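You operate a simulated robot arm through the tools that you are given. There is no shell and no other tool. Be economical: measure what you need, move in short steps, check, and stop when the job is done.

The job below is to be done with a simulated robot arm. You get a single attempt, and the scene is never put back.

## Task
Tap the dent in the hollow block's bowl flat with the mallet.
Fine: clamp it first; put the mallet back on its rest and open the clamp after.

The check looks at the end state, three seconds after you hand in, the way a careful person would. Anything else that was tipped, shoved, dropped, spilled or broken makes it a failure.

## Robot
A 6-joint arm with a two-finger parallel gripper, fixed in place. Base frame: the origin is at the foot of the arm, x ahead of it, y to its left, z up. Units: m, degrees, N and s.
Its first joint turns from -66.0 to 66.0 degrees. Payload 2.1 kg.
The tool frame sits at the grasp point between the pads (the TCP): z along the fingers, y along the line on which they close. The tips reach 0.03 m beyond it. Largest opening 0.094 m; finger width 0.028, thickness 0.01; the body of the gripper, 0.05 by 0.096 m, starts 0.055 m behind the TCP.
Orientation is that of the tool frame in the base frame, as a unit quaternion [x, y, z, w]. With the fingers straight down and closing along the base's y, the tool's x points along the base's -x, its y along +y and its z along -z.

## Interface
- The arm moves only by the tool apply_moves. Its argument "commands" is text: rows parted by semicolons, each of 7 numbers parted by spaces: the shift along the tool's x, y, z in cm, then the turn, a rotation vector about the tool's x, y, z in degrees, then the closure, from 0 (fully open) to 1 (shut). In form: dx dy dz ax ay az fingers; .... A call has 1 to 10 rows; each row is the pose to reach, as a shift and turn from the pose commanded when the call began, along the tool's axes at that moment. Each row takes 0.2 s and may step no farther than 0.05 m and 8.6 degrees from the row before; otherwise, or with a gripper value out of range, the whole call is refused. A pose out of reach is approached as far as the arm can. The call stops where the force on the tool passes 40 N (or 10 N more than at its start, if that is more) or the arm is blocked; 0.2 s more then pass. The fingers move at their own pace (about 0.072 m/s each) and stop on an object; they squeeze with about 42 N. The grip force told is the motor's: it shows also when the fingers shut on nothing. Time passes only in rows, and 0.2 s behind the last, so rows that repeat a pose let the fingers close. The reply holds the time, the measured pose of the TCP, the force on the tool along the base axes, the opening and the grip force, in the units named above and with some noise.
- Cameras (640 x 400 px; columns grow to the right, rows downward): "scene" is fixed at [0.0739, -0.387, 0.49]; the picture's right is [0.57, -0.82, 0.00], its down [-0.42, -0.30, -0.86] and it looks along [0.70, 0.49, -0.52] (base axes); focal length 244 px, centre (320, 200). "wrist" rides on the gripper at [-0.037, 0, -0.058] in the tool frame; the picture's right is [0.00, -1.00, 0.00], its down [0.97, 0.00, -0.24] and it looks along [0.24, 0.00, 0.97] (tool axes); focal length 218 px, centre (320, 200). There is no depth. A picture from a camera that has moved, and an enlarged one, comes with that camera's place and axes in the base frame and with its lens.
- grab_frame(camera): a new picture of that camera. No time passes.
- close_up(camera, box): a new picture of the part [left, top, right, bottom] of that camera's present view, enlarged. No time passes.
- sign_off(): hands the job in; it is judged then, once.

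Go step by step. Nothing tells you positions but the pictures and the camera data: compare them with the known pose of the tool, close in by small moves and look again before you grip or let go. The budget is 120 turns and 76 pictures, counting those below and the enlarged ones. Unless the task says otherwise, let go and move clear before handing in, and close with one line.

The tools are called after "Request:" as a command line: name --argument value ..., lists and objects as JSON in quotes. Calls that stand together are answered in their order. apply_moves: Moves the arm, as the interface text tells. Its arguments: {"type":"object","properties":{"commands":{"type":"string"}},"required":["commands"]} The other tools are called the same way: grab_frame (camera) takes a picture; close_up (camera, box) takes an enlarged picture of a part of a camera's view; sign_off () hands the job in.

At the start:

```text
time: 0.0
tool_pos: [0.2951, -0.1303, 0.3776]
orientation: [0.001, 1.0, -0.001, 0.0]
contact_force: [-0.3, 0.4, 0.1]
gripper_width: 0.0936
grasp_force: 0.0
```

scene: 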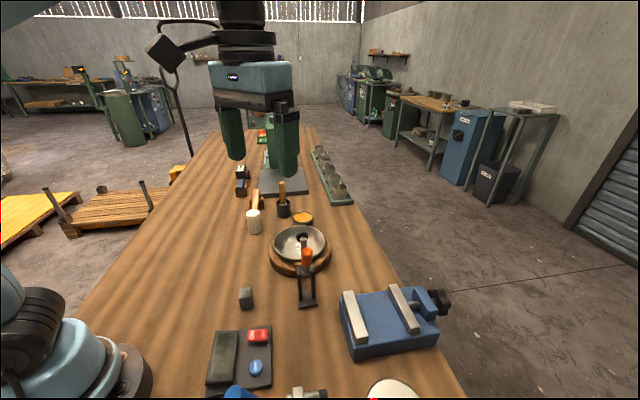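
wrist: 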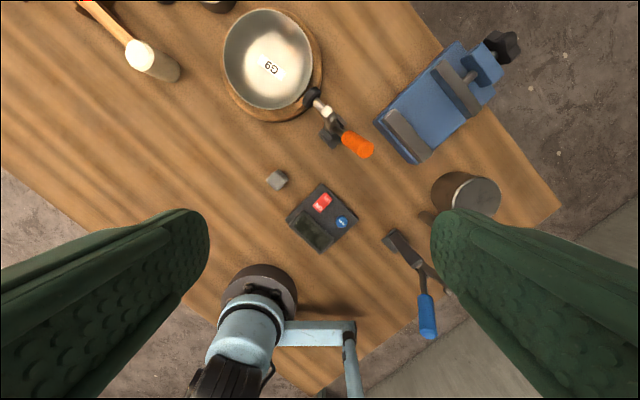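

I see a bench with a round wooden block holding a metal bowl with an orange-handled toggle clamp, a white-headed mallet, a blue-handled hammer, a vise, and more. I'll look closer before moving.

Request:
close_up --camera "scene" --box '[220, 170, 380, 320]'

Request:
close_up --camera "wrist" --box '[70, 0, 390, 200]'

Request:
close_up --camera "scene" --box '[180, 310, 460, 400]'

```text
2.67 times, centred on (300, 245) of scene
camera zoom: at [0.0739, -0.387, 0.49], right [0.57, -0.82, 0.0], down [-0.42, -0.3, -0.86], along [0.7, 0.49, -0.52], focal length 649 px, centre (373, 80)
```

zoom: 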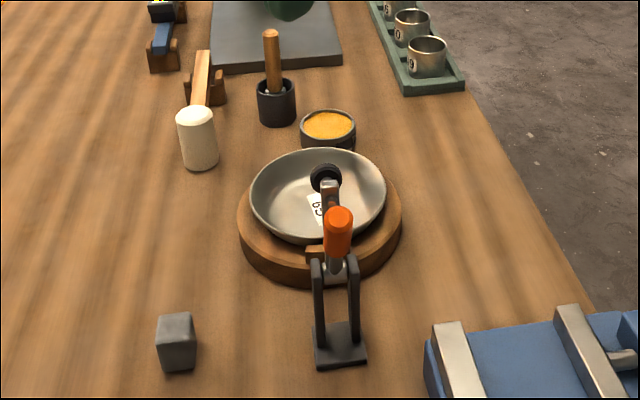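

```text
2.00 times, centred on (230, 100) of wrist
camera zoom: at [0.3311, -0.1286, 0.4353], right [0.0, -1.0, 0.0], down [-0.97, 0.0, 0.24], along [-0.24, 0.0, -0.97], focal length 436 px, centre (500, 400)
```

zoom: 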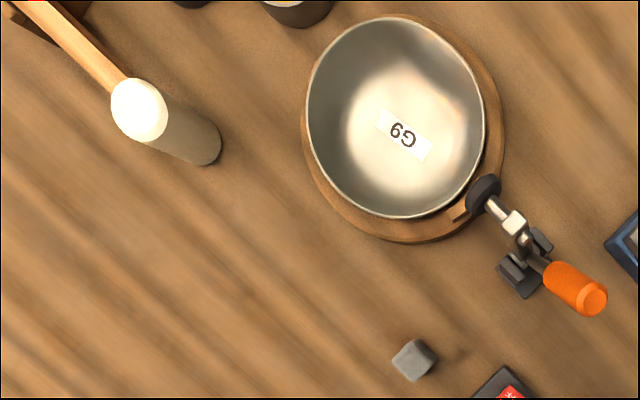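

```text
2.29 times, centred on (320, 355) of scene
camera zoom: at [0.0739, -0.387, 0.49], right [0.57, -0.82, 0.0], down [-0.42, -0.3, -0.86], along [0.7, 0.49, -0.52], focal length 556 px, centre (320, -154)
```

zoom: 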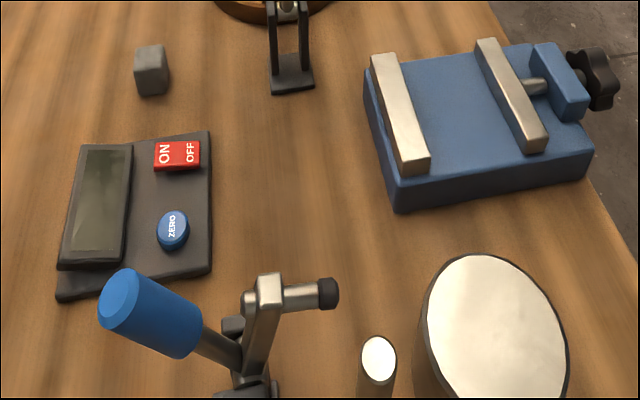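

The bowl sits at about (0.454, -0.054, 0.05), and the bench appears to be near z≈0 rather than -0.48. The mallet head is around (0.457, 0.126, 0.08); I'll move over there, staying high, for a better view.

Request:
apply_moves --commands "-1 4 0 0 0 0 0; -2 8 0 0 0 0 0; -3 12 0 0 0 0 0; -4 16 0 0 0 0 0; -5 20 0 0 0 0 0; -6 24 0 0 0 0 0; -7 26 0 0 0 0 0"

Request:
grab_frame --camera "wrist"

Request:
grab_frame --camera "scene"

```text
time: 1.6
tool_pos: [0.3644, 0.13, 0.3774]
orientation: [0.001, 1.0, -0.001, 0.0]
contact_force: [0.1, -0.9, 0.0]
gripper_width: 0.0939
grasp_force: 0.0
```

```text
70 pictures are left
camera wrist: at [0.4015, 0.1314, 0.4354], right [0.0, -1.0, 0.0], down [-0.97, 0.0, 0.24], along [-0.24, 0.0, -0.97], focal length 218 px, centre (320, 200)
```

wrist: 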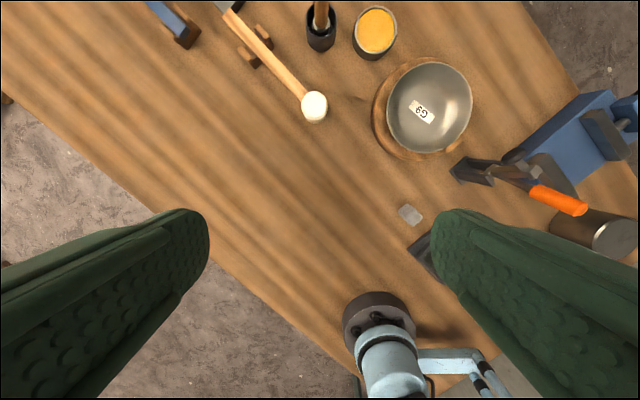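

```text
69 pictures are left
```

scene: 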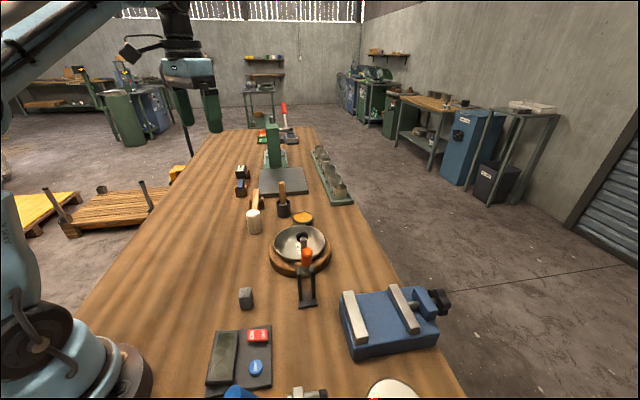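

Parallax confirms objects are near z≈0–0.07. Mallet head top is about (0.462, 0.141, 0.067), with its handle running toward +x+y. I'll move over it and take a closer look.

Request:
apply_moves --commands "-3 1 2 0 0 0 0; -6 2 5 0 0 0 0; -9 3 8 0 0 0 0; -12 4 11 0 0 0 0; -12 4 11 0 0 0 0"

Request:
grab_frame --camera "wrist"

Request:
close_up --camera "scene" --box '[200, 150, 330, 240]'

```text
time: 2.8
tool_pos: [0.4845, 0.1689, 0.2665]
orientation: [0.001, 1.0, -0.001, 0.001]
contact_force: [0.4, 0.0, -0.3]
gripper_width: 0.0936
grasp_force: 0.2
```

```text
68 pictures are left
camera wrist: at [0.5213, 0.1701, 0.3248], right [0.0, -1.0, 0.0], down [-0.97, 0.0, 0.24], along [-0.24, 0.0, -0.97], focal length 218 px, centre (320, 200)
```

wrist: 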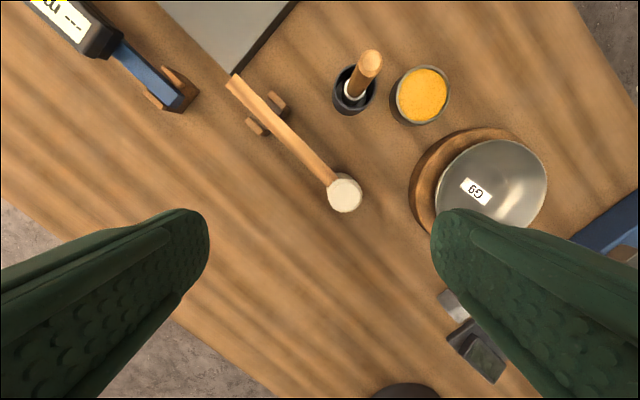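

```text
4.44 times, centred on (265, 195) of scene
camera zoom: at [0.0739, -0.387, 0.49], right [0.57, -0.82, 0.0], down [-0.42, -0.3, -0.86], along [0.7, 0.49, -0.52], focal length 1082 px, centre (564, 222)
```

zoom: 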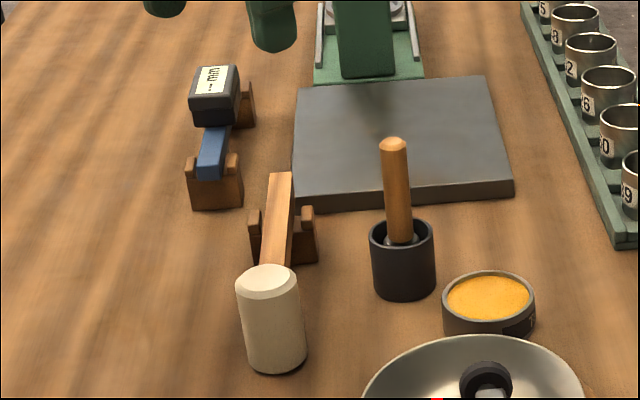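

The mallet handle runs at 45° from the head (0.463, 0.140) to its end near (0.59, 0.27), with the cradle near (0.557, 0.233). The orange clamp looks open, its pad raised to z≈0.14. I'll view the bowl and clamp from above.

Request:
apply_moves --commands "0 -3 -4 0 0 0 0; 0 -7 -6 0 0 0 0; 0 -11 -6 0 0 0 0; 0 -15 -6 0 0 0 0; 0 -19 -6 0 0 0 0; 1 -23 -6 0 0 0 0; 1 -24 -6 0 0 0 0"

Request:
grab_frame --camera "wrist"

Request:
close_up --camera "wrist" --box '[240, 100, 440, 260]'

Request:
close_up --camera "scene" --box '[260, 210, 360, 310]'

```text
time: 4.4
tool_pos: [0.4732, -0.0699, 0.3285]
orientation: [-0.001, 1.0, -0.001, 0.001]
contact_force: [-0.9, 0.0, 1.1]
gripper_width: 0.094
grasp_force: 0.0
out of reach, approached as far as the arm can: row 2
```

```text
66 pictures are left
camera wrist: at [0.5111, -0.0683, 0.3857], right [0.0, -1.0, 0.0], down [-0.97, 0.0, 0.24], along [-0.24, 0.0, -0.97], focal length 218 px, centre (320, 200)
```

wrist: 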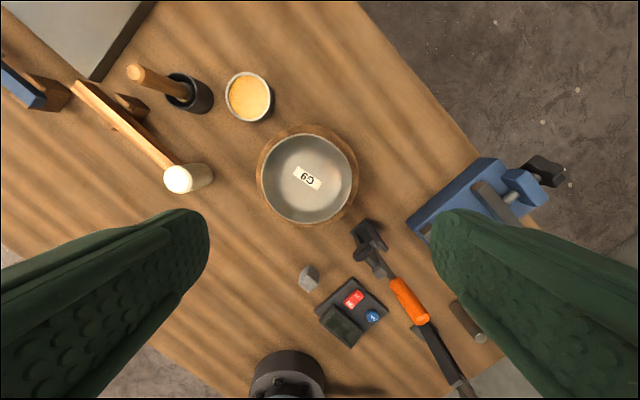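

```text
2.50 times, centred on (340, 180) of wrist
camera zoom: at [0.5111, -0.0683, 0.3857], right [0.0, -1.0, 0.0], down [-0.97, 0.0, 0.24], along [-0.24, 0.0, -0.97], focal length 546 px, centre (270, 250)
```

zoom: 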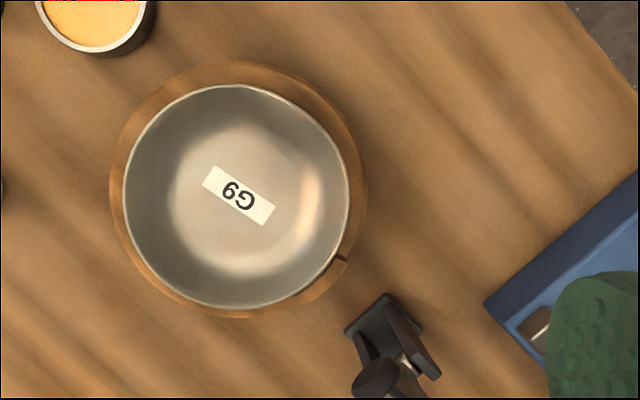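

```text
4.00 times, centred on (310, 260) of scene
camera zoom: at [0.0739, -0.387, 0.49], right [0.57, -0.82, 0.0], down [-0.42, -0.3, -0.86], along [0.7, 0.49, -0.52], focal length 974 px, centre (360, -40)
```

zoom: 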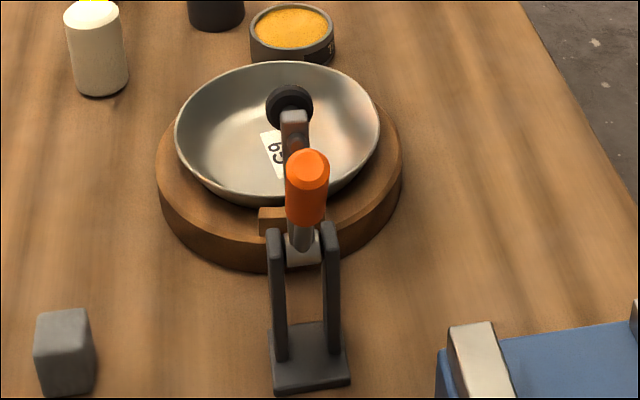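

The clamp is open (pad arm raised, handle up). I'll lower for a closer look inside the bowl to find the dent.

Request:
apply_moves --commands "0 1 4 0 0 0 0; 0 1 8 0 0 0 0; -1 1 12 0 0 0 0; -1 1 12 0 0 0 0"

Request:
close_up --camera "wrist" --box '[200, 90, 440, 240]'

Request:
grab_frame --camera "wrist"

```text
time: 5.4
tool_pos: [0.4846, -0.0598, 0.2069]
orientation: [0.001, 1.0, -0.001, 0.0]
contact_force: [0.4, -0.8, 0.0]
gripper_width: 0.0938
grasp_force: 0.0
```

```text
2.67 times, centred on (320, 165) of wrist
camera zoom: at [0.5214, -0.0579, 0.2657], right [0.0, -1.0, 0.0], down [-0.97, 0.0, 0.24], along [-0.24, 0.0, -0.97], focal length 582 px, centre (320, 293)
```

zoom: 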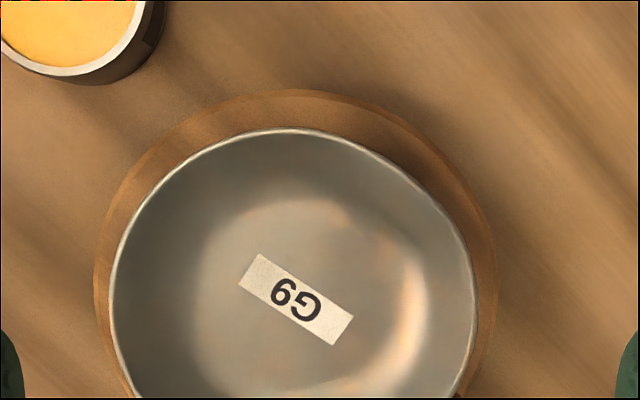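

```text
62 pictures are left
camera wrist: at [0.5214, -0.0579, 0.2657], right [0.0, -1.0, 0.0], down [-0.97, 0.0, 0.24], along [-0.24, 0.0, -0.97], focal length 218 px, centre (320, 200)
```

wrist: 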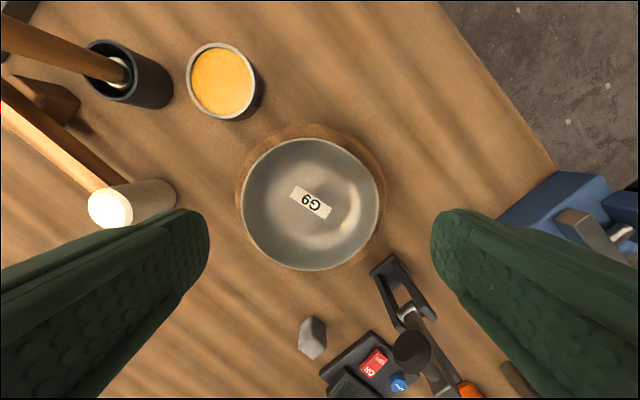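

There seems to be an inward bump on the upper-right (+x, −y) side of the bowl. I'll enlarge for confirmation.

Request:
close_up --camera "wrist" --box '[235, 130, 390, 275]'

Request:
close_up --camera "scene" --box '[265, 215, 335, 275]'

```text
2.76 times, centred on (312, 202) of wrist
camera zoom: at [0.5214, -0.0579, 0.2657], right [0.0, -1.0, 0.0], down [-0.97, 0.0, 0.24], along [-0.24, 0.0, -0.97], focal length 602 px, centre (341, 193)
```

zoom: 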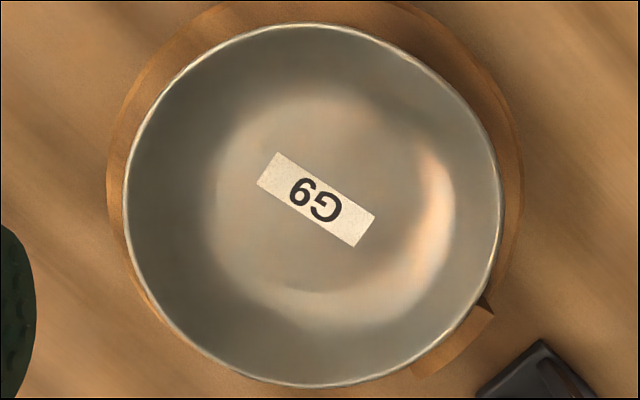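

```text
6.67 times, centred on (300, 245) of scene
camera zoom: at [0.0739, -0.387, 0.49], right [0.57, -0.82, 0.0], down [-0.42, -0.3, -0.86], along [0.7, 0.49, -0.52], focal length 1623 px, centre (453, -100)
```

zoom: 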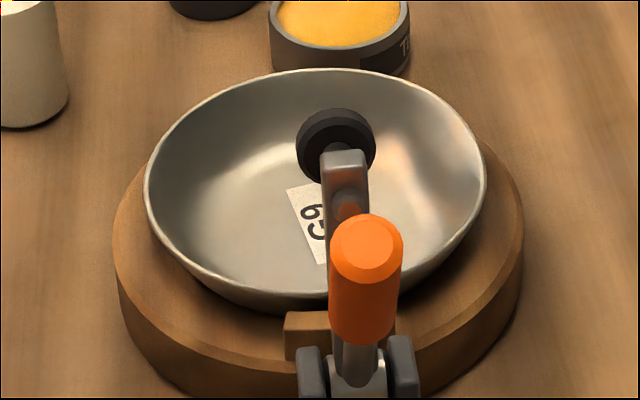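

The dent is on the wall at the (+x, −y) side, where the rim looks pushed in. I'll take an oblique look from the opposite side.

Request:
apply_moves --commands "0 2 -1 5.3 -5.3 0 0; 1 4 -1 10.6 -10.6 0 0; 3 6 0 15.9 -15.9 0 0; 5 7 2 21.2 -21.2 0 0; 7 7.6 3.5 26.5 -26.5 0 0; 8.8 7.6 5 31.8 -31.8 0 0; 8.8 7.6 5 31.8 -31.8 0 0"

Request:
grab_frame --camera "wrist"

```text
time: 7.0
tool_pos: [0.3959, 0.0145, 0.158]
orientation: [0.001, 0.923, -0.271, 0.271]
contact_force: [0.5, -0.1, -0.4]
gripper_width: 0.0942
grasp_force: 0.0
```

```text
59 pictures are left
camera wrist: at [0.3976, 0.0515, 0.2168], right [-0.15, -0.85, 0.5], down [-0.95, -0.02, -0.32], along [0.28, -0.52, -0.81], focal length 218 px, centre (320, 200)
```

wrist: 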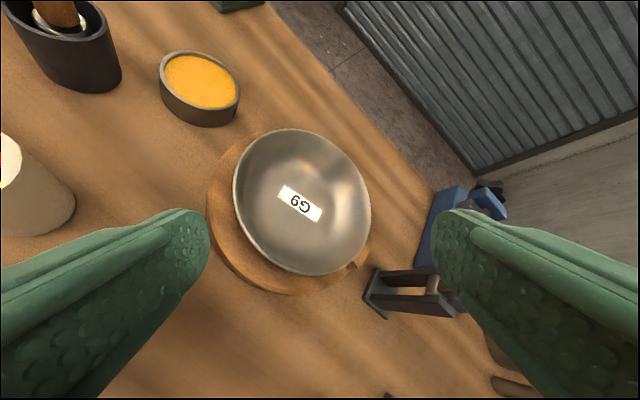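

Request:
close_up --camera "wrist" --box '[225, 120, 385, 280]'

```text
2.50 times, centred on (305, 200) of wrist
camera zoom: at [0.3976, 0.0515, 0.2168], right [-0.15, -0.85, 0.5], down [-0.95, -0.02, -0.32], along [0.28, -0.52, -0.81], focal length 546 px, centre (358, 200)
```

zoom: 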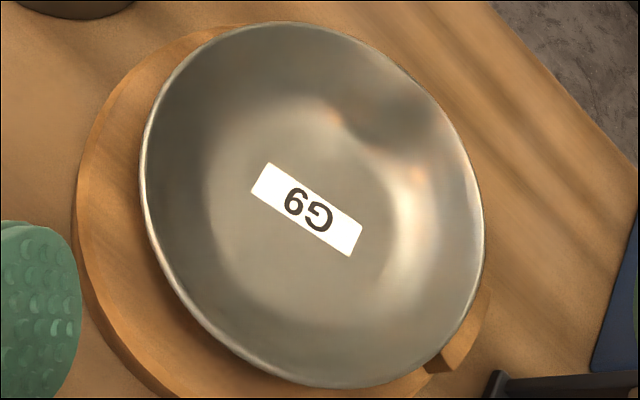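

Now the dent shows clearly: an inward bump on the bowl wall near (0.494, -0.080, 0.04); bowl centre is about (0.459, -0.047). Next I'll look at the clamp mechanism from its side.

Request:
apply_moves --commands "2 -1.7 -1.6 0 0 0 0; 4 -3.4 -3.2 0 0 0 0; 6.2 -5.3 -4.8 0 0 0 0; 6.2 -5.3 -4.8 0 0 0 0"

Request:
grab_frame --camera "wrist"

```text
time: 8.0
tool_pos: [0.311, -0.0146, 0.1865]
orientation: [0.0, 0.924, -0.271, 0.27]
contact_force: [0.5, -0.7, 0.0]
gripper_width: 0.0939
grasp_force: 0.0
```

```text
57 pictures are left
camera wrist: at [0.3136, 0.0209, 0.2459], right [-0.15, -0.85, 0.5], down [-0.95, -0.02, -0.32], along [0.28, -0.52, -0.81], focal length 218 px, centre (320, 200)
```

wrist: 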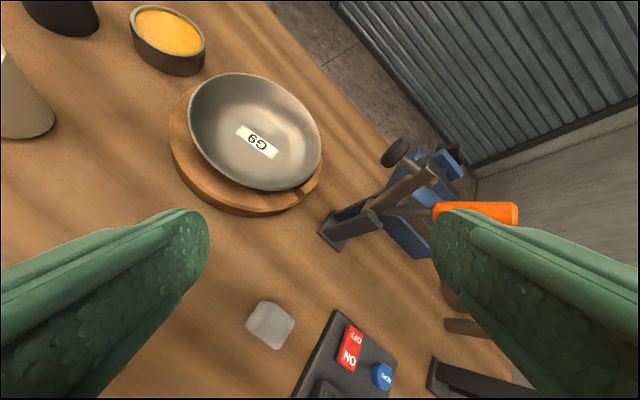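

Request:
close_up --camera "wrist" --box '[290, 110, 540, 270]'

```text
2.50 times, centred on (415, 190) of wrist
camera zoom: at [0.3136, 0.0209, 0.2459], right [-0.15, -0.85, 0.5], down [-0.95, -0.02, -0.32], along [0.28, -0.52, -0.81], focal length 546 px, centre (82, 225)
```

zoom: 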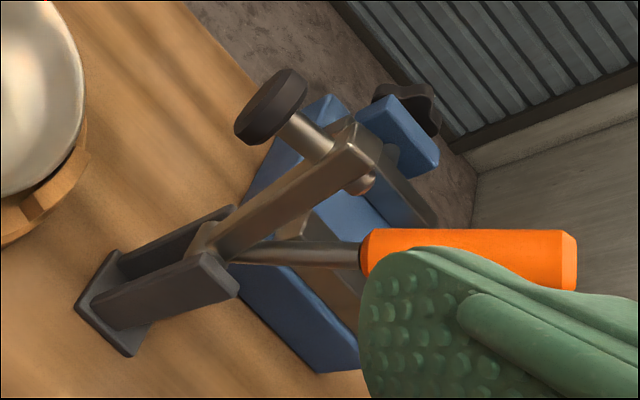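

The clamp is a lever pivoting at about (0.360, -0.150, 0.083). Its arm is raised, and the orange handle points up and back to about (0.327, -0.183, 0.184); pushing the handle toward the bowl should bring the pad down on the rim. I'll straighten up, rise and go above the handle.

Request:
apply_moves --commands "-2 -2 -2.8 -5.3 5.3 0 0; -4 -4 -5.6 -10.6 10.6 0 0; -5 -5 -7.07 -15.9 15.9 0 0; -4.4 -8.4 -5.07 -21.2 21.2 0 0; -3.85 -11.8 -3.07 -26.5 26.5 0 0; -3.3 -15.2 -1.07 -31.8 31.8 0 0; -4.5 -17.5 1.4 -31.8 31.8 0 0; -4.5 -17.5 1.4 -31.8 31.8 0 0"

Request:
apply_moves --commands "0 0 0 0 0 -8 0; 0 0 0 0 0 -16 0; 0 0 0 0 0 -24 0; 0 0 0 0 0 -32 0; 0 0 0 0 0 -40 0; 0 0 0 0 0 -45 0; 0 0 0 0 0 -45 0"

Request:
grab_frame --camera "wrist"

Request:
grab_frame --camera "scene"

```text
time: 9.8
tool_pos: [0.3322, -0.1647, 0.2867]
orientation: [0.0, 1.0, 0.0, 0.0]
contact_force: [-0.9, 0.6, 0.3]
gripper_width: 0.0941
grasp_force: 0.2
```

```text
time: 11.4
tool_pos: [0.3327, -0.1639, 0.2873]
orientation: [-0.383, 0.924, -0.001, 0.0]
contact_force: [0.3, 0.4, 0.0]
gripper_width: 0.094
grasp_force: 0.1
```

```text
55 pictures are left
camera wrist: at [0.3576, -0.1367, 0.3449], right [0.71, -0.71, 0.0], down [-0.69, -0.69, 0.24], along [-0.17, -0.17, -0.97], focal length 218 px, centre (320, 200)
```

wrist: 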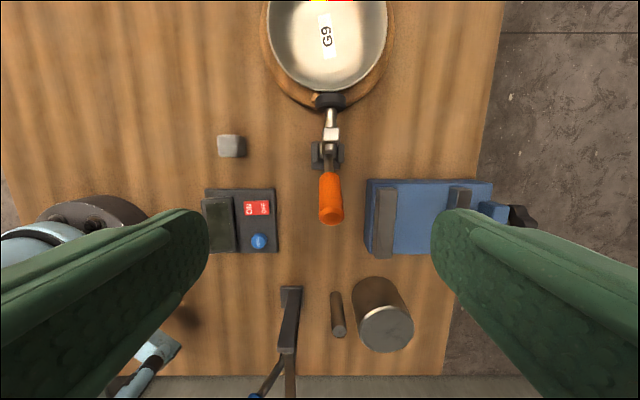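

```text
54 pictures are left
```

scene: 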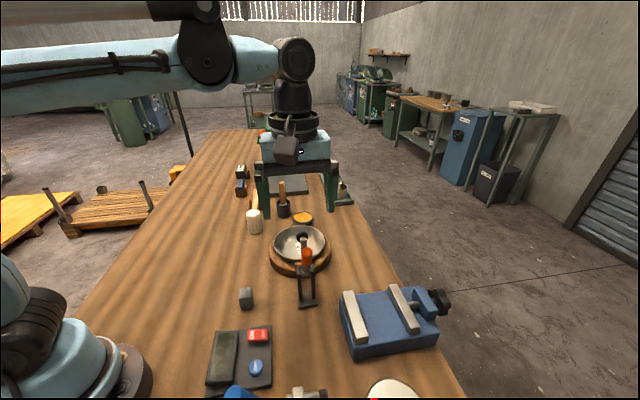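

The handle lines up, about 8 mm to the right of the gripper's midline. I'll lower over it with fingers straddling.

Request:
apply_moves --commands "0.7 -0.8 3 0 0 0 0; 0.7 -0.8 6.5 0 0 0 0; 0.7 -0.8 10 0 0 0 0; 0.7 -0.8 12.2 0 0 0 0; 0.7 -0.8 12.2 0 0 0 0"

Request:
grab_frame --camera "wrist"

Request:
close_up --camera "scene" --box '[220, 150, 400, 320]'

```text
time: 12.6
tool_pos: [0.3325, -0.1748, 0.1633]
orientation: [-0.382, 0.924, -0.001, 0.0]
contact_force: [0.2, 0.3, -0.7]
gripper_width: 0.094
grasp_force: 0.0
```

```text
53 pictures are left
camera wrist: at [0.3583, -0.1471, 0.2216], right [0.71, -0.71, 0.0], down [-0.69, -0.69, 0.24], along [-0.17, -0.17, -0.97], focal length 218 px, centre (320, 200)
```

wrist: 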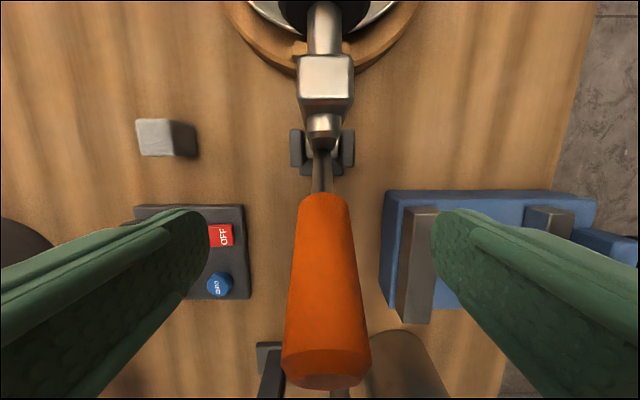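

```text
2.35 times, centred on (310, 235) of scene
camera zoom: at [0.0739, -0.387, 0.49], right [0.57, -0.82, 0.0], down [-0.42, -0.3, -0.86], along [0.7, 0.49, -0.52], focal length 573 px, centre (344, 118)
```

zoom: 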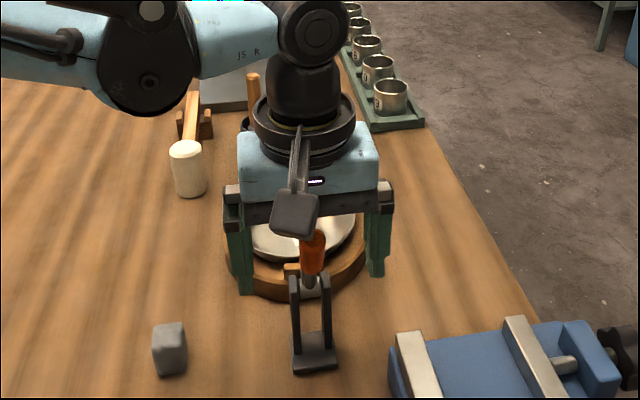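

The handle is centred between the fingers. Closing on it.

Request:
apply_moves --commands "0 0 0 0 0 0 0.5; 0 0 0 0 0 0 1; 0 0 0 0 0 0 1; 0 0 0 0 0 0 1; 0 0 0 0 0 0 1"

```text
time: 13.8
tool_pos: [0.3331, -0.1768, 0.1633]
orientation: [-0.382, 0.924, -0.002, 0.001]
contact_force: [18.5, -18.1, -3.2]
gripper_width: 0.0232
grasp_force: 45.2
```

Gripped, with a sideways load; I'll shift about 2.5 mm to relieve it, then start swinging the lever slowly toward the bowl.

Request:
apply_moves --commands "0 -0.25 0 0 0 0 1; -0.5 -0.25 -0.22 0 0 0 1; -1.07 -0.25 -0.43 0 0 0 1; -1.07 -0.25 -0.43 0 0 0 1"

Request:
grab_frame --camera "wrist"

```text
time: 14.8
tool_pos: [0.3401, -0.1689, 0.1689]
orientation: [-0.382, 0.924, 0.001, -0.002]
contact_force: [-23.0, 2.9, 7.9]
gripper_width: 0.0221
grasp_force: 45.3
```

```text
51 pictures are left
camera wrist: at [0.3667, -0.141, 0.2269], right [0.71, -0.71, 0.0], down [-0.69, -0.69, 0.24], along [-0.17, -0.17, -0.97], focal length 218 px, centre (320, 200)
```

wrist: 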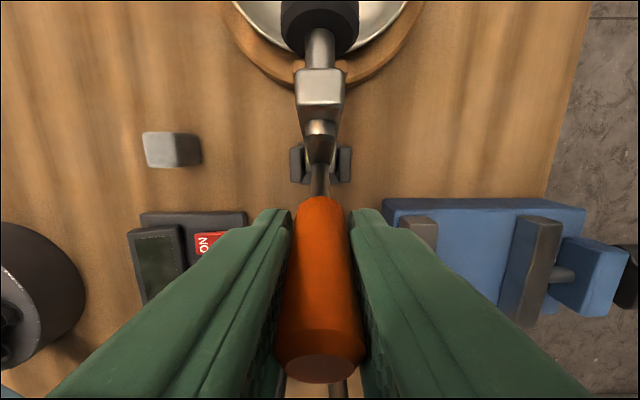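

The lever is following. I'll ease back 1 mm laterally and continue along the arc.

Request:
apply_moves --commands "0 0.1 0 0 0 0 1; -0.6 0.1 -0.17 0 0 0 1; -1.2 0.1 -0.3 0 0 0 1; -1.8 0.1 -0.37 0 0 0 1; -2.43 0.1 -0.42 0 0 0 1; -2.43 0.1 -0.42 0 0 0 1"

Request:
grab_frame --camera "wrist"

```text
time: 16.2
tool_pos: [0.3583, -0.1509, 0.1731]
orientation: [-0.383, 0.924, 0.0, -0.002]
contact_force: [-21.4, 3.1, 0.9]
gripper_width: 0.0197
grasp_force: 45.0
```

```text
50 pictures are left
camera wrist: at [0.3841, -0.1234, 0.2312], right [0.71, -0.71, 0.0], down [-0.69, -0.69, 0.24], along [-0.17, -0.17, -0.97], focal length 218 px, centre (320, 200)
```

wrist: 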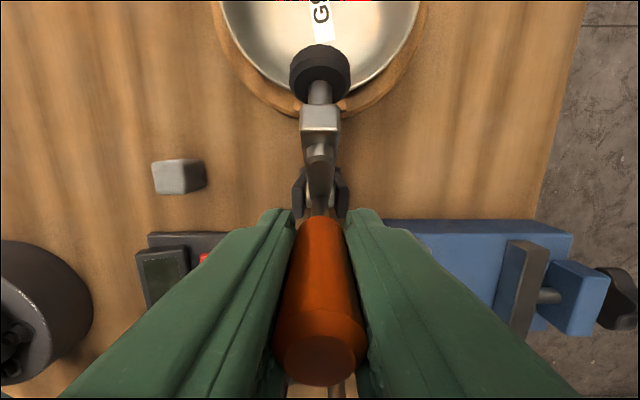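

Arm is lowering smoothly. Continue, with a further lateral ease.

Request:
apply_moves --commands "0 0.1 0 0 0 0 1; -0.62 0.1 0.02 0 0 0 1; -1.24 0.1 0.04 0 0 0 1; -1.85 0.1 0.13 0 0 0 1; -2.46 0.1 0.25 0 0 0 1; -3.05 0.1 0.43 0 0 0 1; -3.64 0.1 0.64 0 0 0 1; -3.64 0.1 0.64 0 0 0 1"

Request:
grab_frame --camera "wrist"

Request:
close_up --camera "scene" --box '[240, 170, 380, 320]'

```text
time: 18.0
tool_pos: [0.3821, -0.1255, 0.1676]
orientation: [-0.383, 0.924, -0.002, -0.002]
contact_force: [-14.1, -10.0, 11.1]
gripper_width: 0.0204
grasp_force: 44.8
```

```text
49 pictures are left
camera wrist: at [0.4093, -0.098, 0.2243], right [0.71, -0.71, 0.0], down [-0.69, -0.68, 0.24], along [-0.17, -0.17, -0.97], focal length 218 px, centre (320, 200)
```

wrist: 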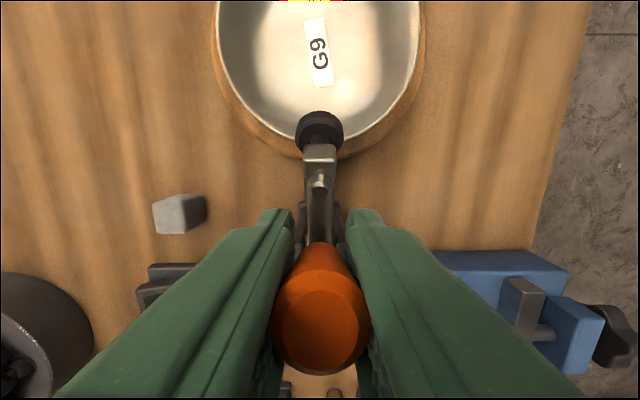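

```text
2.67 times, centred on (310, 245) of scene
camera zoom: at [0.0739, -0.387, 0.49], right [0.57, -0.82, 0.0], down [-0.42, -0.3, -0.86], along [0.7, 0.49, -0.52], focal length 649 px, centre (347, 80)
```

zoom: 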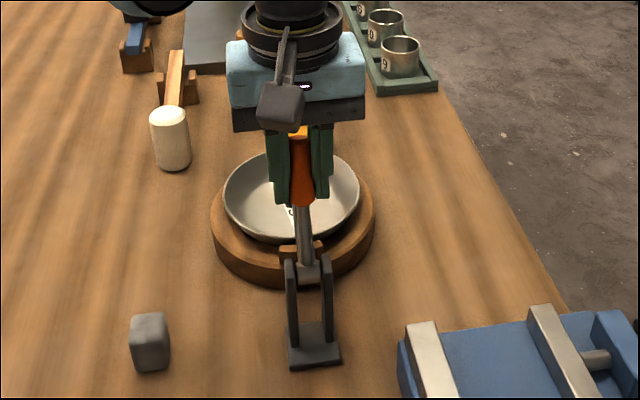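

Good progress; continuing to lower the handle.

Request:
apply_moves --commands "-0.55 0.1 0.25 0 0 0 1; -1.11 0.1 0.54 0 0 0 1; -1.63 0.1 0.86 0 0 0 1; -2.14 0.1 1.23 0 0 0 1; -2.14 0.1 1.23 0 0 0 1"

Request:
grab_frame --camera "wrist"

```text
time: 19.2
tool_pos: [0.3991, -0.1105, 0.1544]
orientation: [-0.382, 0.924, -0.004, 0.0]
contact_force: [9.1, -19.3, 15.8]
gripper_width: 0.0227
grasp_force: 44.6
```

```text
47 pictures are left
camera wrist: at [0.4242, -0.0826, 0.2127], right [0.71, -0.71, 0.01], down [-0.69, -0.68, 0.24], along [-0.17, -0.18, -0.97], focal length 218 px, centre (320, 200)
```

wrist: 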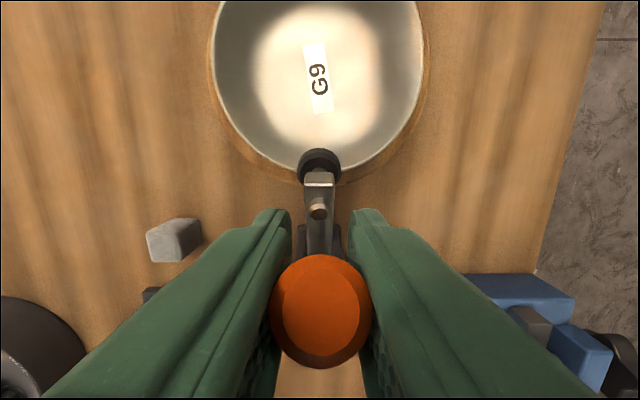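

Almost down. Continuing in small steps, watching the force.

Request:
apply_moves --commands "0 -0.12 0 0 0 0 1; -0.35 -0.12 0.3 0 0 0 1; -0.7 -0.12 0.61 0 0 0 1; -1.02 -0.12 0.95 0 0 0 1; -1.02 -0.12 0.95 0 0 0 1"

Request:
grab_frame --camera "wrist"

Request:
close_up --camera "scene" --box '[240, 170, 380, 320]'

```text
time: 20.4
tool_pos: [0.4059, -0.1037, 0.1451]
orientation: [-0.383, 0.924, -0.001, 0.0]
contact_force: [5.1, -10.3, 6.6]
gripper_width: 0.0239
grasp_force: 44.6
```

```text
46 pictures are left
camera wrist: at [0.4318, -0.0754, 0.203], right [0.71, -0.71, 0.0], down [-0.69, -0.69, 0.24], along [-0.17, -0.17, -0.97], focal length 218 px, centre (320, 200)
```

wrist: 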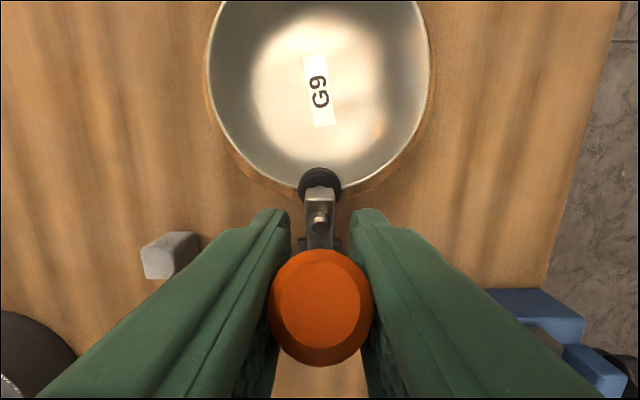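

```text
2.67 times, centred on (310, 245) of scene
camera zoom: at [0.0739, -0.387, 0.49], right [0.57, -0.82, 0.0], down [-0.42, -0.3, -0.86], along [0.7, 0.49, -0.52], focal length 649 px, centre (347, 80)
```

zoom: 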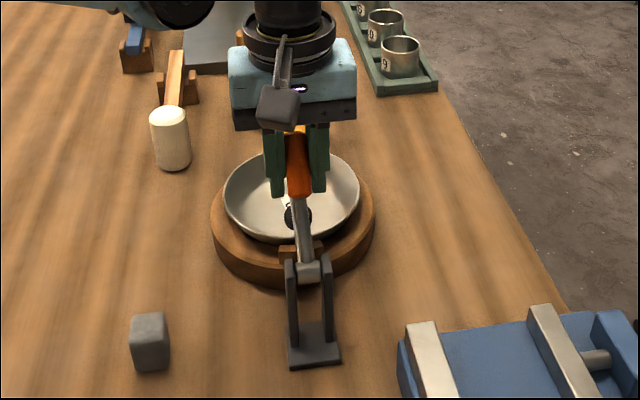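

Force is falling and the pad still sits just above the rim. Continue down.

Request:
apply_moves --commands "-0.3 0 0.35 0 0 0 1; -0.6 0 0.71 0 0 0 1; -0.86 0 1.08 0 0 0 1; -1.12 0 1.48 0 0 0 1; -1.12 0 1.48 0 0 0 1"

Request:
grab_frame --camera "wrist"

Request:
close_up --camera "scene" --box '[240, 170, 380, 320]'

```text
time: 21.6
tool_pos: [0.4139, -0.0955, 0.1308]
orientation: [-0.383, 0.924, -0.002, 0.001]
contact_force: [11.7, -10.7, 8.6]
gripper_width: 0.0239
grasp_force: 45.0
```

```text
44 pictures are left
camera wrist: at [0.4399, -0.0673, 0.1885], right [0.71, -0.71, 0.0], down [-0.69, -0.69, 0.24], along [-0.17, -0.17, -0.97], focal length 218 px, centre (320, 200)
```

wrist: 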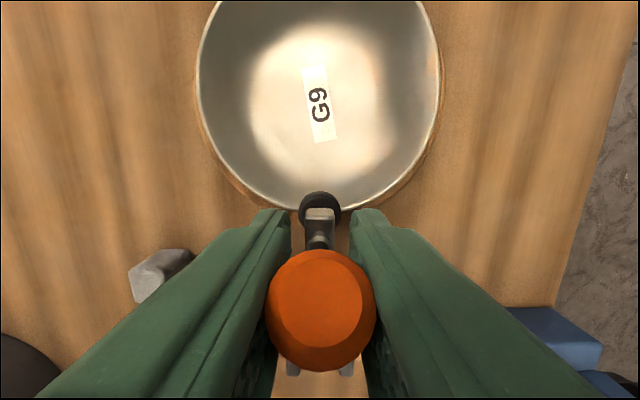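

```text
2.67 times, centred on (310, 245) of scene
camera zoom: at [0.0739, -0.387, 0.49], right [0.57, -0.82, 0.0], down [-0.42, -0.3, -0.86], along [0.7, 0.49, -0.52], focal length 649 px, centre (347, 80)
```

zoom: 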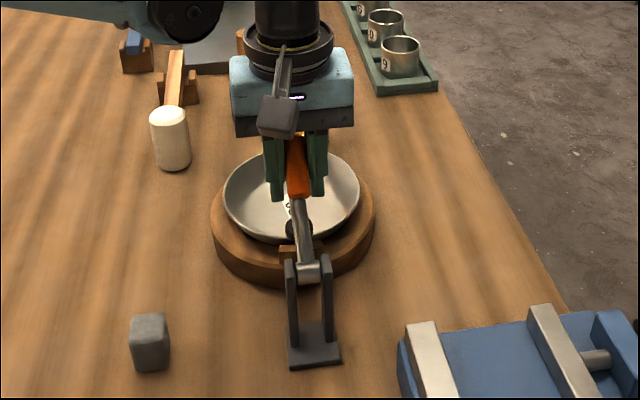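

Pad is close to the rim. A little more.

Request:
apply_moves --commands "-0.22 0 0.4 0 0 0 1; -0.44 0 0.82 0 0 0 1; -0.62 0 1.25 0 0 0 1; -0.79 0 1.68 0 0 0 1; -0.79 0 1.68 0 0 0 1"

Request:
grab_frame --camera "wrist"

Request:
close_up --camera "scene" --box '[250, 200, 360, 300]'

```text
time: 22.8
tool_pos: [0.4187, -0.0897, 0.1135]
orientation: [-0.382, 0.924, -0.003, -0.001]
contact_force: [5.7, -21.5, 25.4]
gripper_width: 0.0239
grasp_force: 45.0
```

```text
42 pictures are left
camera wrist: at [0.4451, -0.0622, 0.1716], right [0.71, -0.71, 0.0], down [-0.69, -0.68, 0.24], along [-0.17, -0.17, -0.97], focal length 218 px, centre (320, 200)
```

wrist: 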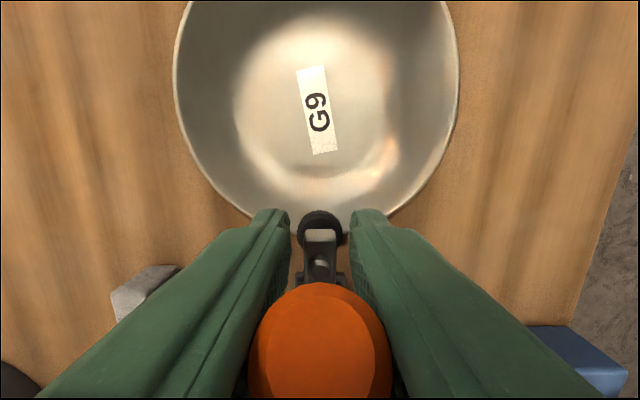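

```text
4.00 times, centred on (305, 250) of scene
camera zoom: at [0.0738, -0.387, 0.4901], right [0.57, -0.82, 0.0], down [-0.42, -0.3, -0.86], along [0.7, 0.49, -0.52], focal length 974 px, centre (380, 0)
```

zoom: 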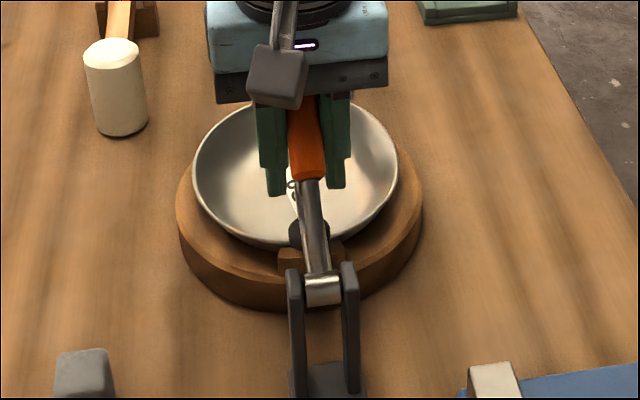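

Upward force rose to 25 N, suggesting the pad has reached the rim. I'll press a few millimetres further for a firm clamp.

Request:
apply_moves --commands "0 -0.1 0 0 0 0 1; -0.08 -0.1 0.25 0 0 0 1; -0.14 -0.1 0.5 0 0 0 1; -0.14 -0.1 0.5 0 0 0 1"

Request:
close_up --camera "wrist" --box '[250, 180, 390, 300]'

```text
time: 23.8
tool_pos: [0.4218, -0.0881, 0.1098]
orientation: [-0.382, 0.924, 0.0, 0.0]
contact_force: [-8.9, -1.7, 25.2]
gripper_width: 0.0238
grasp_force: 45.1
```

```text
3.33 times, centred on (320, 240) of wrist
camera zoom: at [0.4468, -0.0606, 0.1669], right [0.71, -0.71, 0.0], down [-0.69, -0.69, 0.24], along [-0.17, -0.17, -0.97], focal length 728 px, centre (320, 67)
```

zoom: 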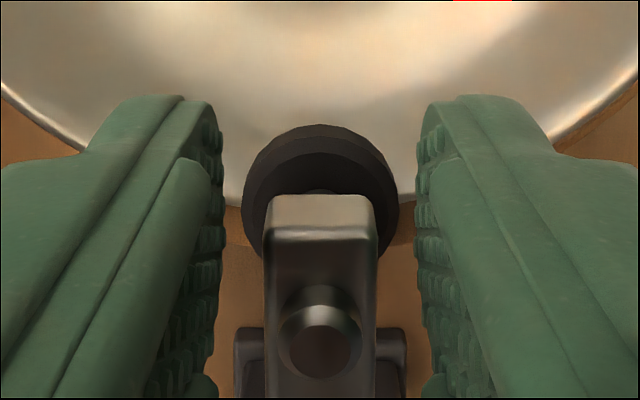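

Force held steady while moving 4 mm, so there may be more travel. I'll press on slightly.

Request:
apply_moves --commands "-0.05 0 0.3 0 0 0 1; -0.1 0 0.6 0 0 0 1; -0.15 0 0.9 0 0 0 1; -0.15 0 0.9 0 0 0 1"

Request:
close_up --camera "scene" --box '[260, 210, 340, 290]'

```text
time: 24.6
tool_pos: [0.4209, -0.0868, 0.1008]
orientation: [-0.383, 0.924, 0.001, 0.0]
contact_force: [-3.7, -0.7, 9.2]
gripper_width: 0.0239
grasp_force: 45.1
stopped in row 4: the force on the tool passed its limit (the readings are from after the stop); the commanded pose is now the measured one
```

```text
5.00 times, centred on (300, 250) of scene
camera zoom: at [0.0739, -0.387, 0.49], right [0.57, -0.82, 0.0], down [-0.42, -0.3, -0.86], along [0.7, 0.49, -0.52], focal length 1217 px, centre (420, -50)
```

zoom: 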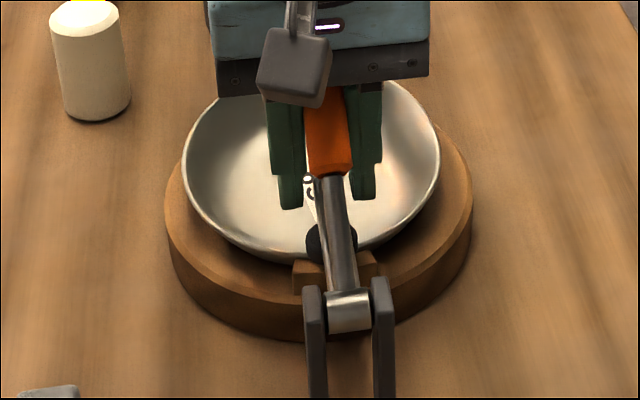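

The clamp hit its stop and the force fell back, so it seems seated. I'll release and see whether it stays.

Request:
apply_moves --commands "0 0 0 0 0 0 0.6; 0 0 0 0 0 0 0.2; 0 0 0 0 0 0 0.2; 0 0 -4 0 0 0 0.2; 0 0 -8 0 0 0 0; 0 0 -12 0 0 0 0; 0 0 -12 0 0 0 0"

Request:
grab_frame --camera "wrist"

Request:
close_up --camera "scene" --box '[240, 200, 360, 310]'

```text
time: 26.2
tool_pos: [0.4216, -0.0861, 0.2221]
orientation: [-0.383, 0.924, 0.001, 0.0]
contact_force: [0.4, -0.7, -0.1]
gripper_width: 0.0938
grasp_force: 0.1
```

```text
38 pictures are left
camera wrist: at [0.4478, -0.0593, 0.2796], right [0.71, -0.71, 0.0], down [-0.69, -0.69, 0.24], along [-0.17, -0.17, -0.97], focal length 218 px, centre (320, 200)
```

wrist: 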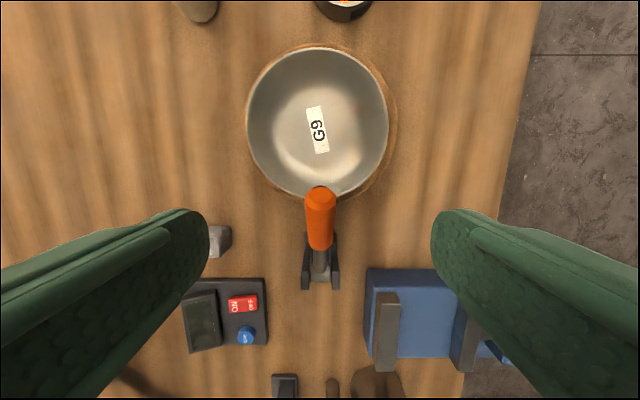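

```text
3.64 times, centred on (300, 255) of scene
camera zoom: at [0.0739, -0.387, 0.49], right [0.57, -0.82, 0.0], down [-0.42, -0.3, -0.86], along [0.7, 0.49, -0.52], focal length 885 px, centre (393, 0)
```

zoom: 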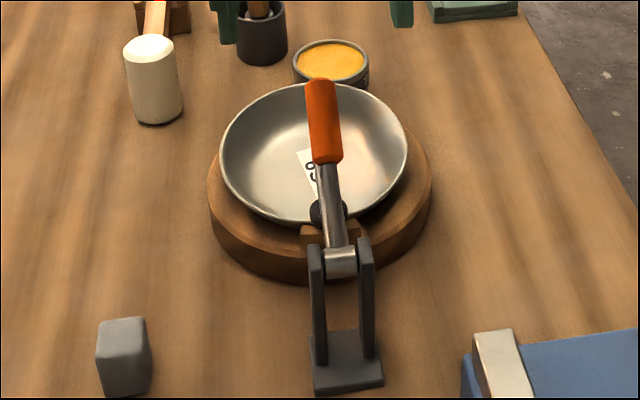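

The clamp stays closed with its pad on the rim and its handle leaning over the bowl. Now I'll go above the mallet handle.

Request:
apply_moves --commands "-3.8 1.9 0 0 0 0 0; -7.7 3.75 0 0 0 0 0; -11.5 5.6 0 0 0 0 0; -15.4 7.5 0 0 0 0 0; -19.2 9.4 0 0 0 0 0; -23.1 11.2 0 0 0 0 0; -26.9 13.1 0 0 0 0 0; -26.9 13.1 0 0 0 0 0"

Request:
grab_frame --camera "wrist"

```text
time: 28.0
tool_pos: [0.52, 0.1956, 0.2221]
orientation: [-0.382, 0.924, 0.001, 0.0]
contact_force: [-1.1, -1.7, -0.3]
gripper_width: 0.0944
grasp_force: 0.0
```

```text
36 pictures are left
camera wrist: at [0.5455, 0.2228, 0.2791], right [0.71, -0.71, 0.0], down [-0.69, -0.69, 0.24], along [-0.17, -0.17, -0.97], focal length 218 px, centre (320, 200)
```

wrist: 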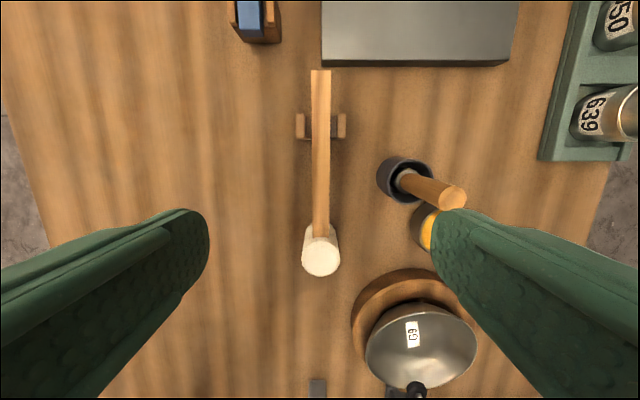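

The handle is centred and aligned between head and cradle. The dark cup is near the right finger, so I'll narrow the opening and then lower.

Request:
apply_moves --commands "0 0 2 0 0 0 0.45; 0 0 5 0 0 0 0.45; 0 0 9 0 0 0 0.45; 0 0 12 0 0 0 0.45; 0 0 12 0 0 0 0.45"

Request:
grab_frame --camera "wrist"

Request:
close_up --camera "scene" --box '[210, 150, 330, 240]'

```text
time: 29.2
tool_pos: [0.5191, 0.1954, 0.1002]
orientation: [-0.383, 0.924, 0.001, 0.0]
contact_force: [-0.6, 0.9, 0.9]
gripper_width: 0.0518
grasp_force: 0.1
```

```text
35 pictures are left
camera wrist: at [0.5446, 0.2233, 0.1585], right [0.71, -0.71, 0.0], down [-0.69, -0.69, 0.24], along [-0.17, -0.17, -0.97], focal length 218 px, centre (320, 200)
```

wrist: 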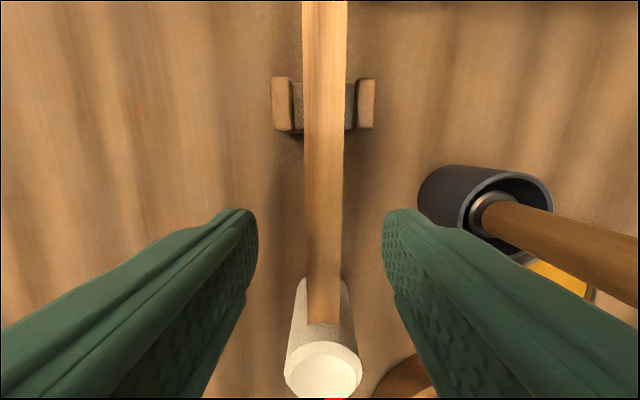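

```text
4.44 times, centred on (270, 195) of scene
camera zoom: at [0.0739, -0.387, 0.49], right [0.57, -0.82, 0.0], down [-0.42, -0.3, -0.86], along [0.7, 0.49, -0.52], focal length 1082 px, centre (542, 222)
```

zoom: 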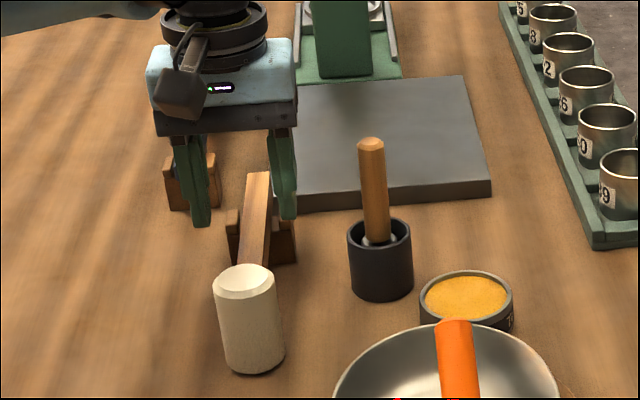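

The mallet handle's top is around z≈0.05, and it's centred. I'll lower to TCP z≈0.045 and grip.

Request:
apply_moves --commands "0 -0.12 2 0 0 0 0.45; 0 -0.12 4 0 0 0 0.45; 0 -0.12 5.5 0 0 0 0.45; 0 -0.12 5.5 0 0 0 0.45"

Request:
grab_frame --camera "wrist"

```text
time: 30.2
tool_pos: [0.5197, 0.1942, 0.0458]
orientation: [-0.383, 0.924, 0.001, -0.001]
contact_force: [0.1, -0.4, -0.9]
gripper_width: 0.0516
grasp_force: 0.1
```

```text
33 pictures are left
camera wrist: at [0.5456, 0.2227, 0.1045], right [0.71, -0.71, 0.0], down [-0.69, -0.69, 0.24], along [-0.17, -0.17, -0.97], focal length 218 px, centre (320, 200)
```

wrist: 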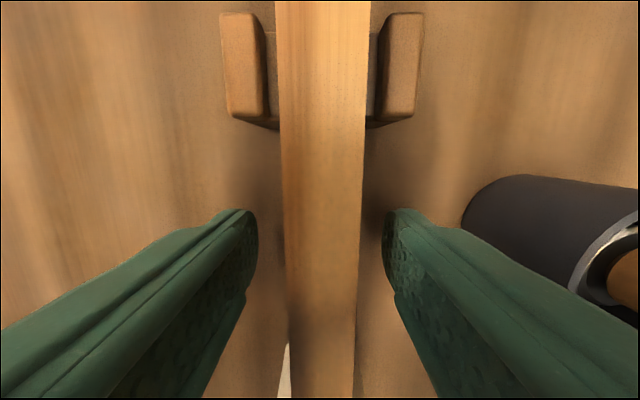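

The handle top is at z≈0.048, about 2 cm wide. Lower 5 mm and grip.

Request:
apply_moves --commands "0 0 0.5 0 0 0 0.45; 0 0 0.5 0 0 0 0.7; 0 0 0.5 0 0 0 1; 0 0 0.5 0 0 0 1; 0 0 0.5 0 0 0 1"

Request:
apply_moves --commands "0 0 -1 0 0 0 1; 0 0 -3 0 0 0 1; 0 0 -3 0 0 0 1"

Request:
grab_frame --camera "wrist"

Request:
close_up --camera "scene" --box '[200, 130, 330, 250]'

```text
time: 31.4
tool_pos: [0.5204, 0.1959, 0.0417]
orientation: [-0.382, 0.924, 0.001, 0.0]
contact_force: [1.3, 0.1, 0.7]
gripper_width: 0.0243
grasp_force: 42.1
```

```text
time: 32.2
tool_pos: [0.5206, 0.1956, 0.0717]
orientation: [-0.383, 0.924, 0.001, 0.0]
contact_force: [0.4, -0.1, -3.5]
gripper_width: 0.024
grasp_force: 42.2
```

```text
32 pictures are left
camera wrist: at [0.5463, 0.2227, 0.1292], right [0.71, -0.71, 0.0], down [-0.69, -0.69, 0.24], along [-0.17, -0.17, -0.97], focal length 218 px, centre (320, 200)
```

wrist: 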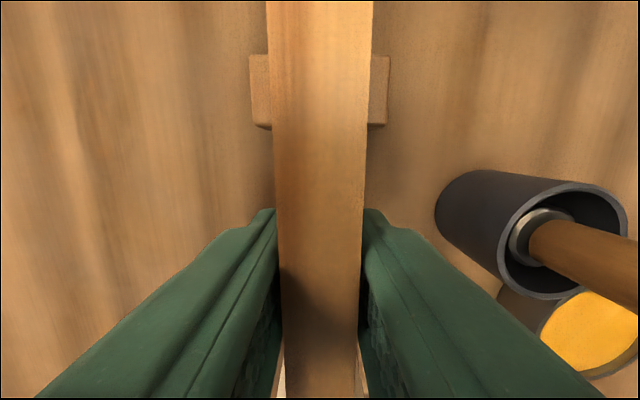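

```text
3.33 times, centred on (265, 190) of scene
camera zoom: at [0.0739, -0.387, 0.49], right [0.57, -0.82, 0.0], down [-0.42, -0.3, -0.86], along [0.7, 0.49, -0.52], focal length 812 px, centre (503, 233)
```

zoom: 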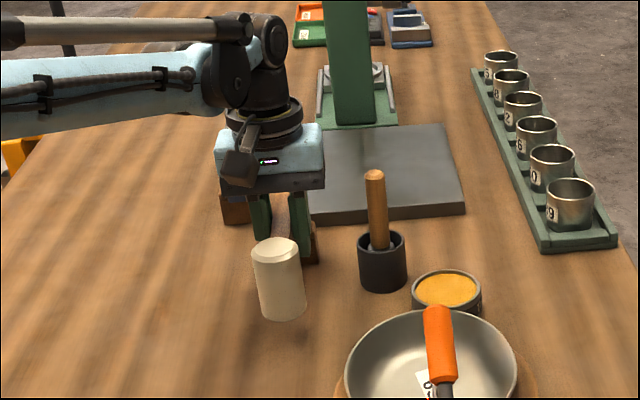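

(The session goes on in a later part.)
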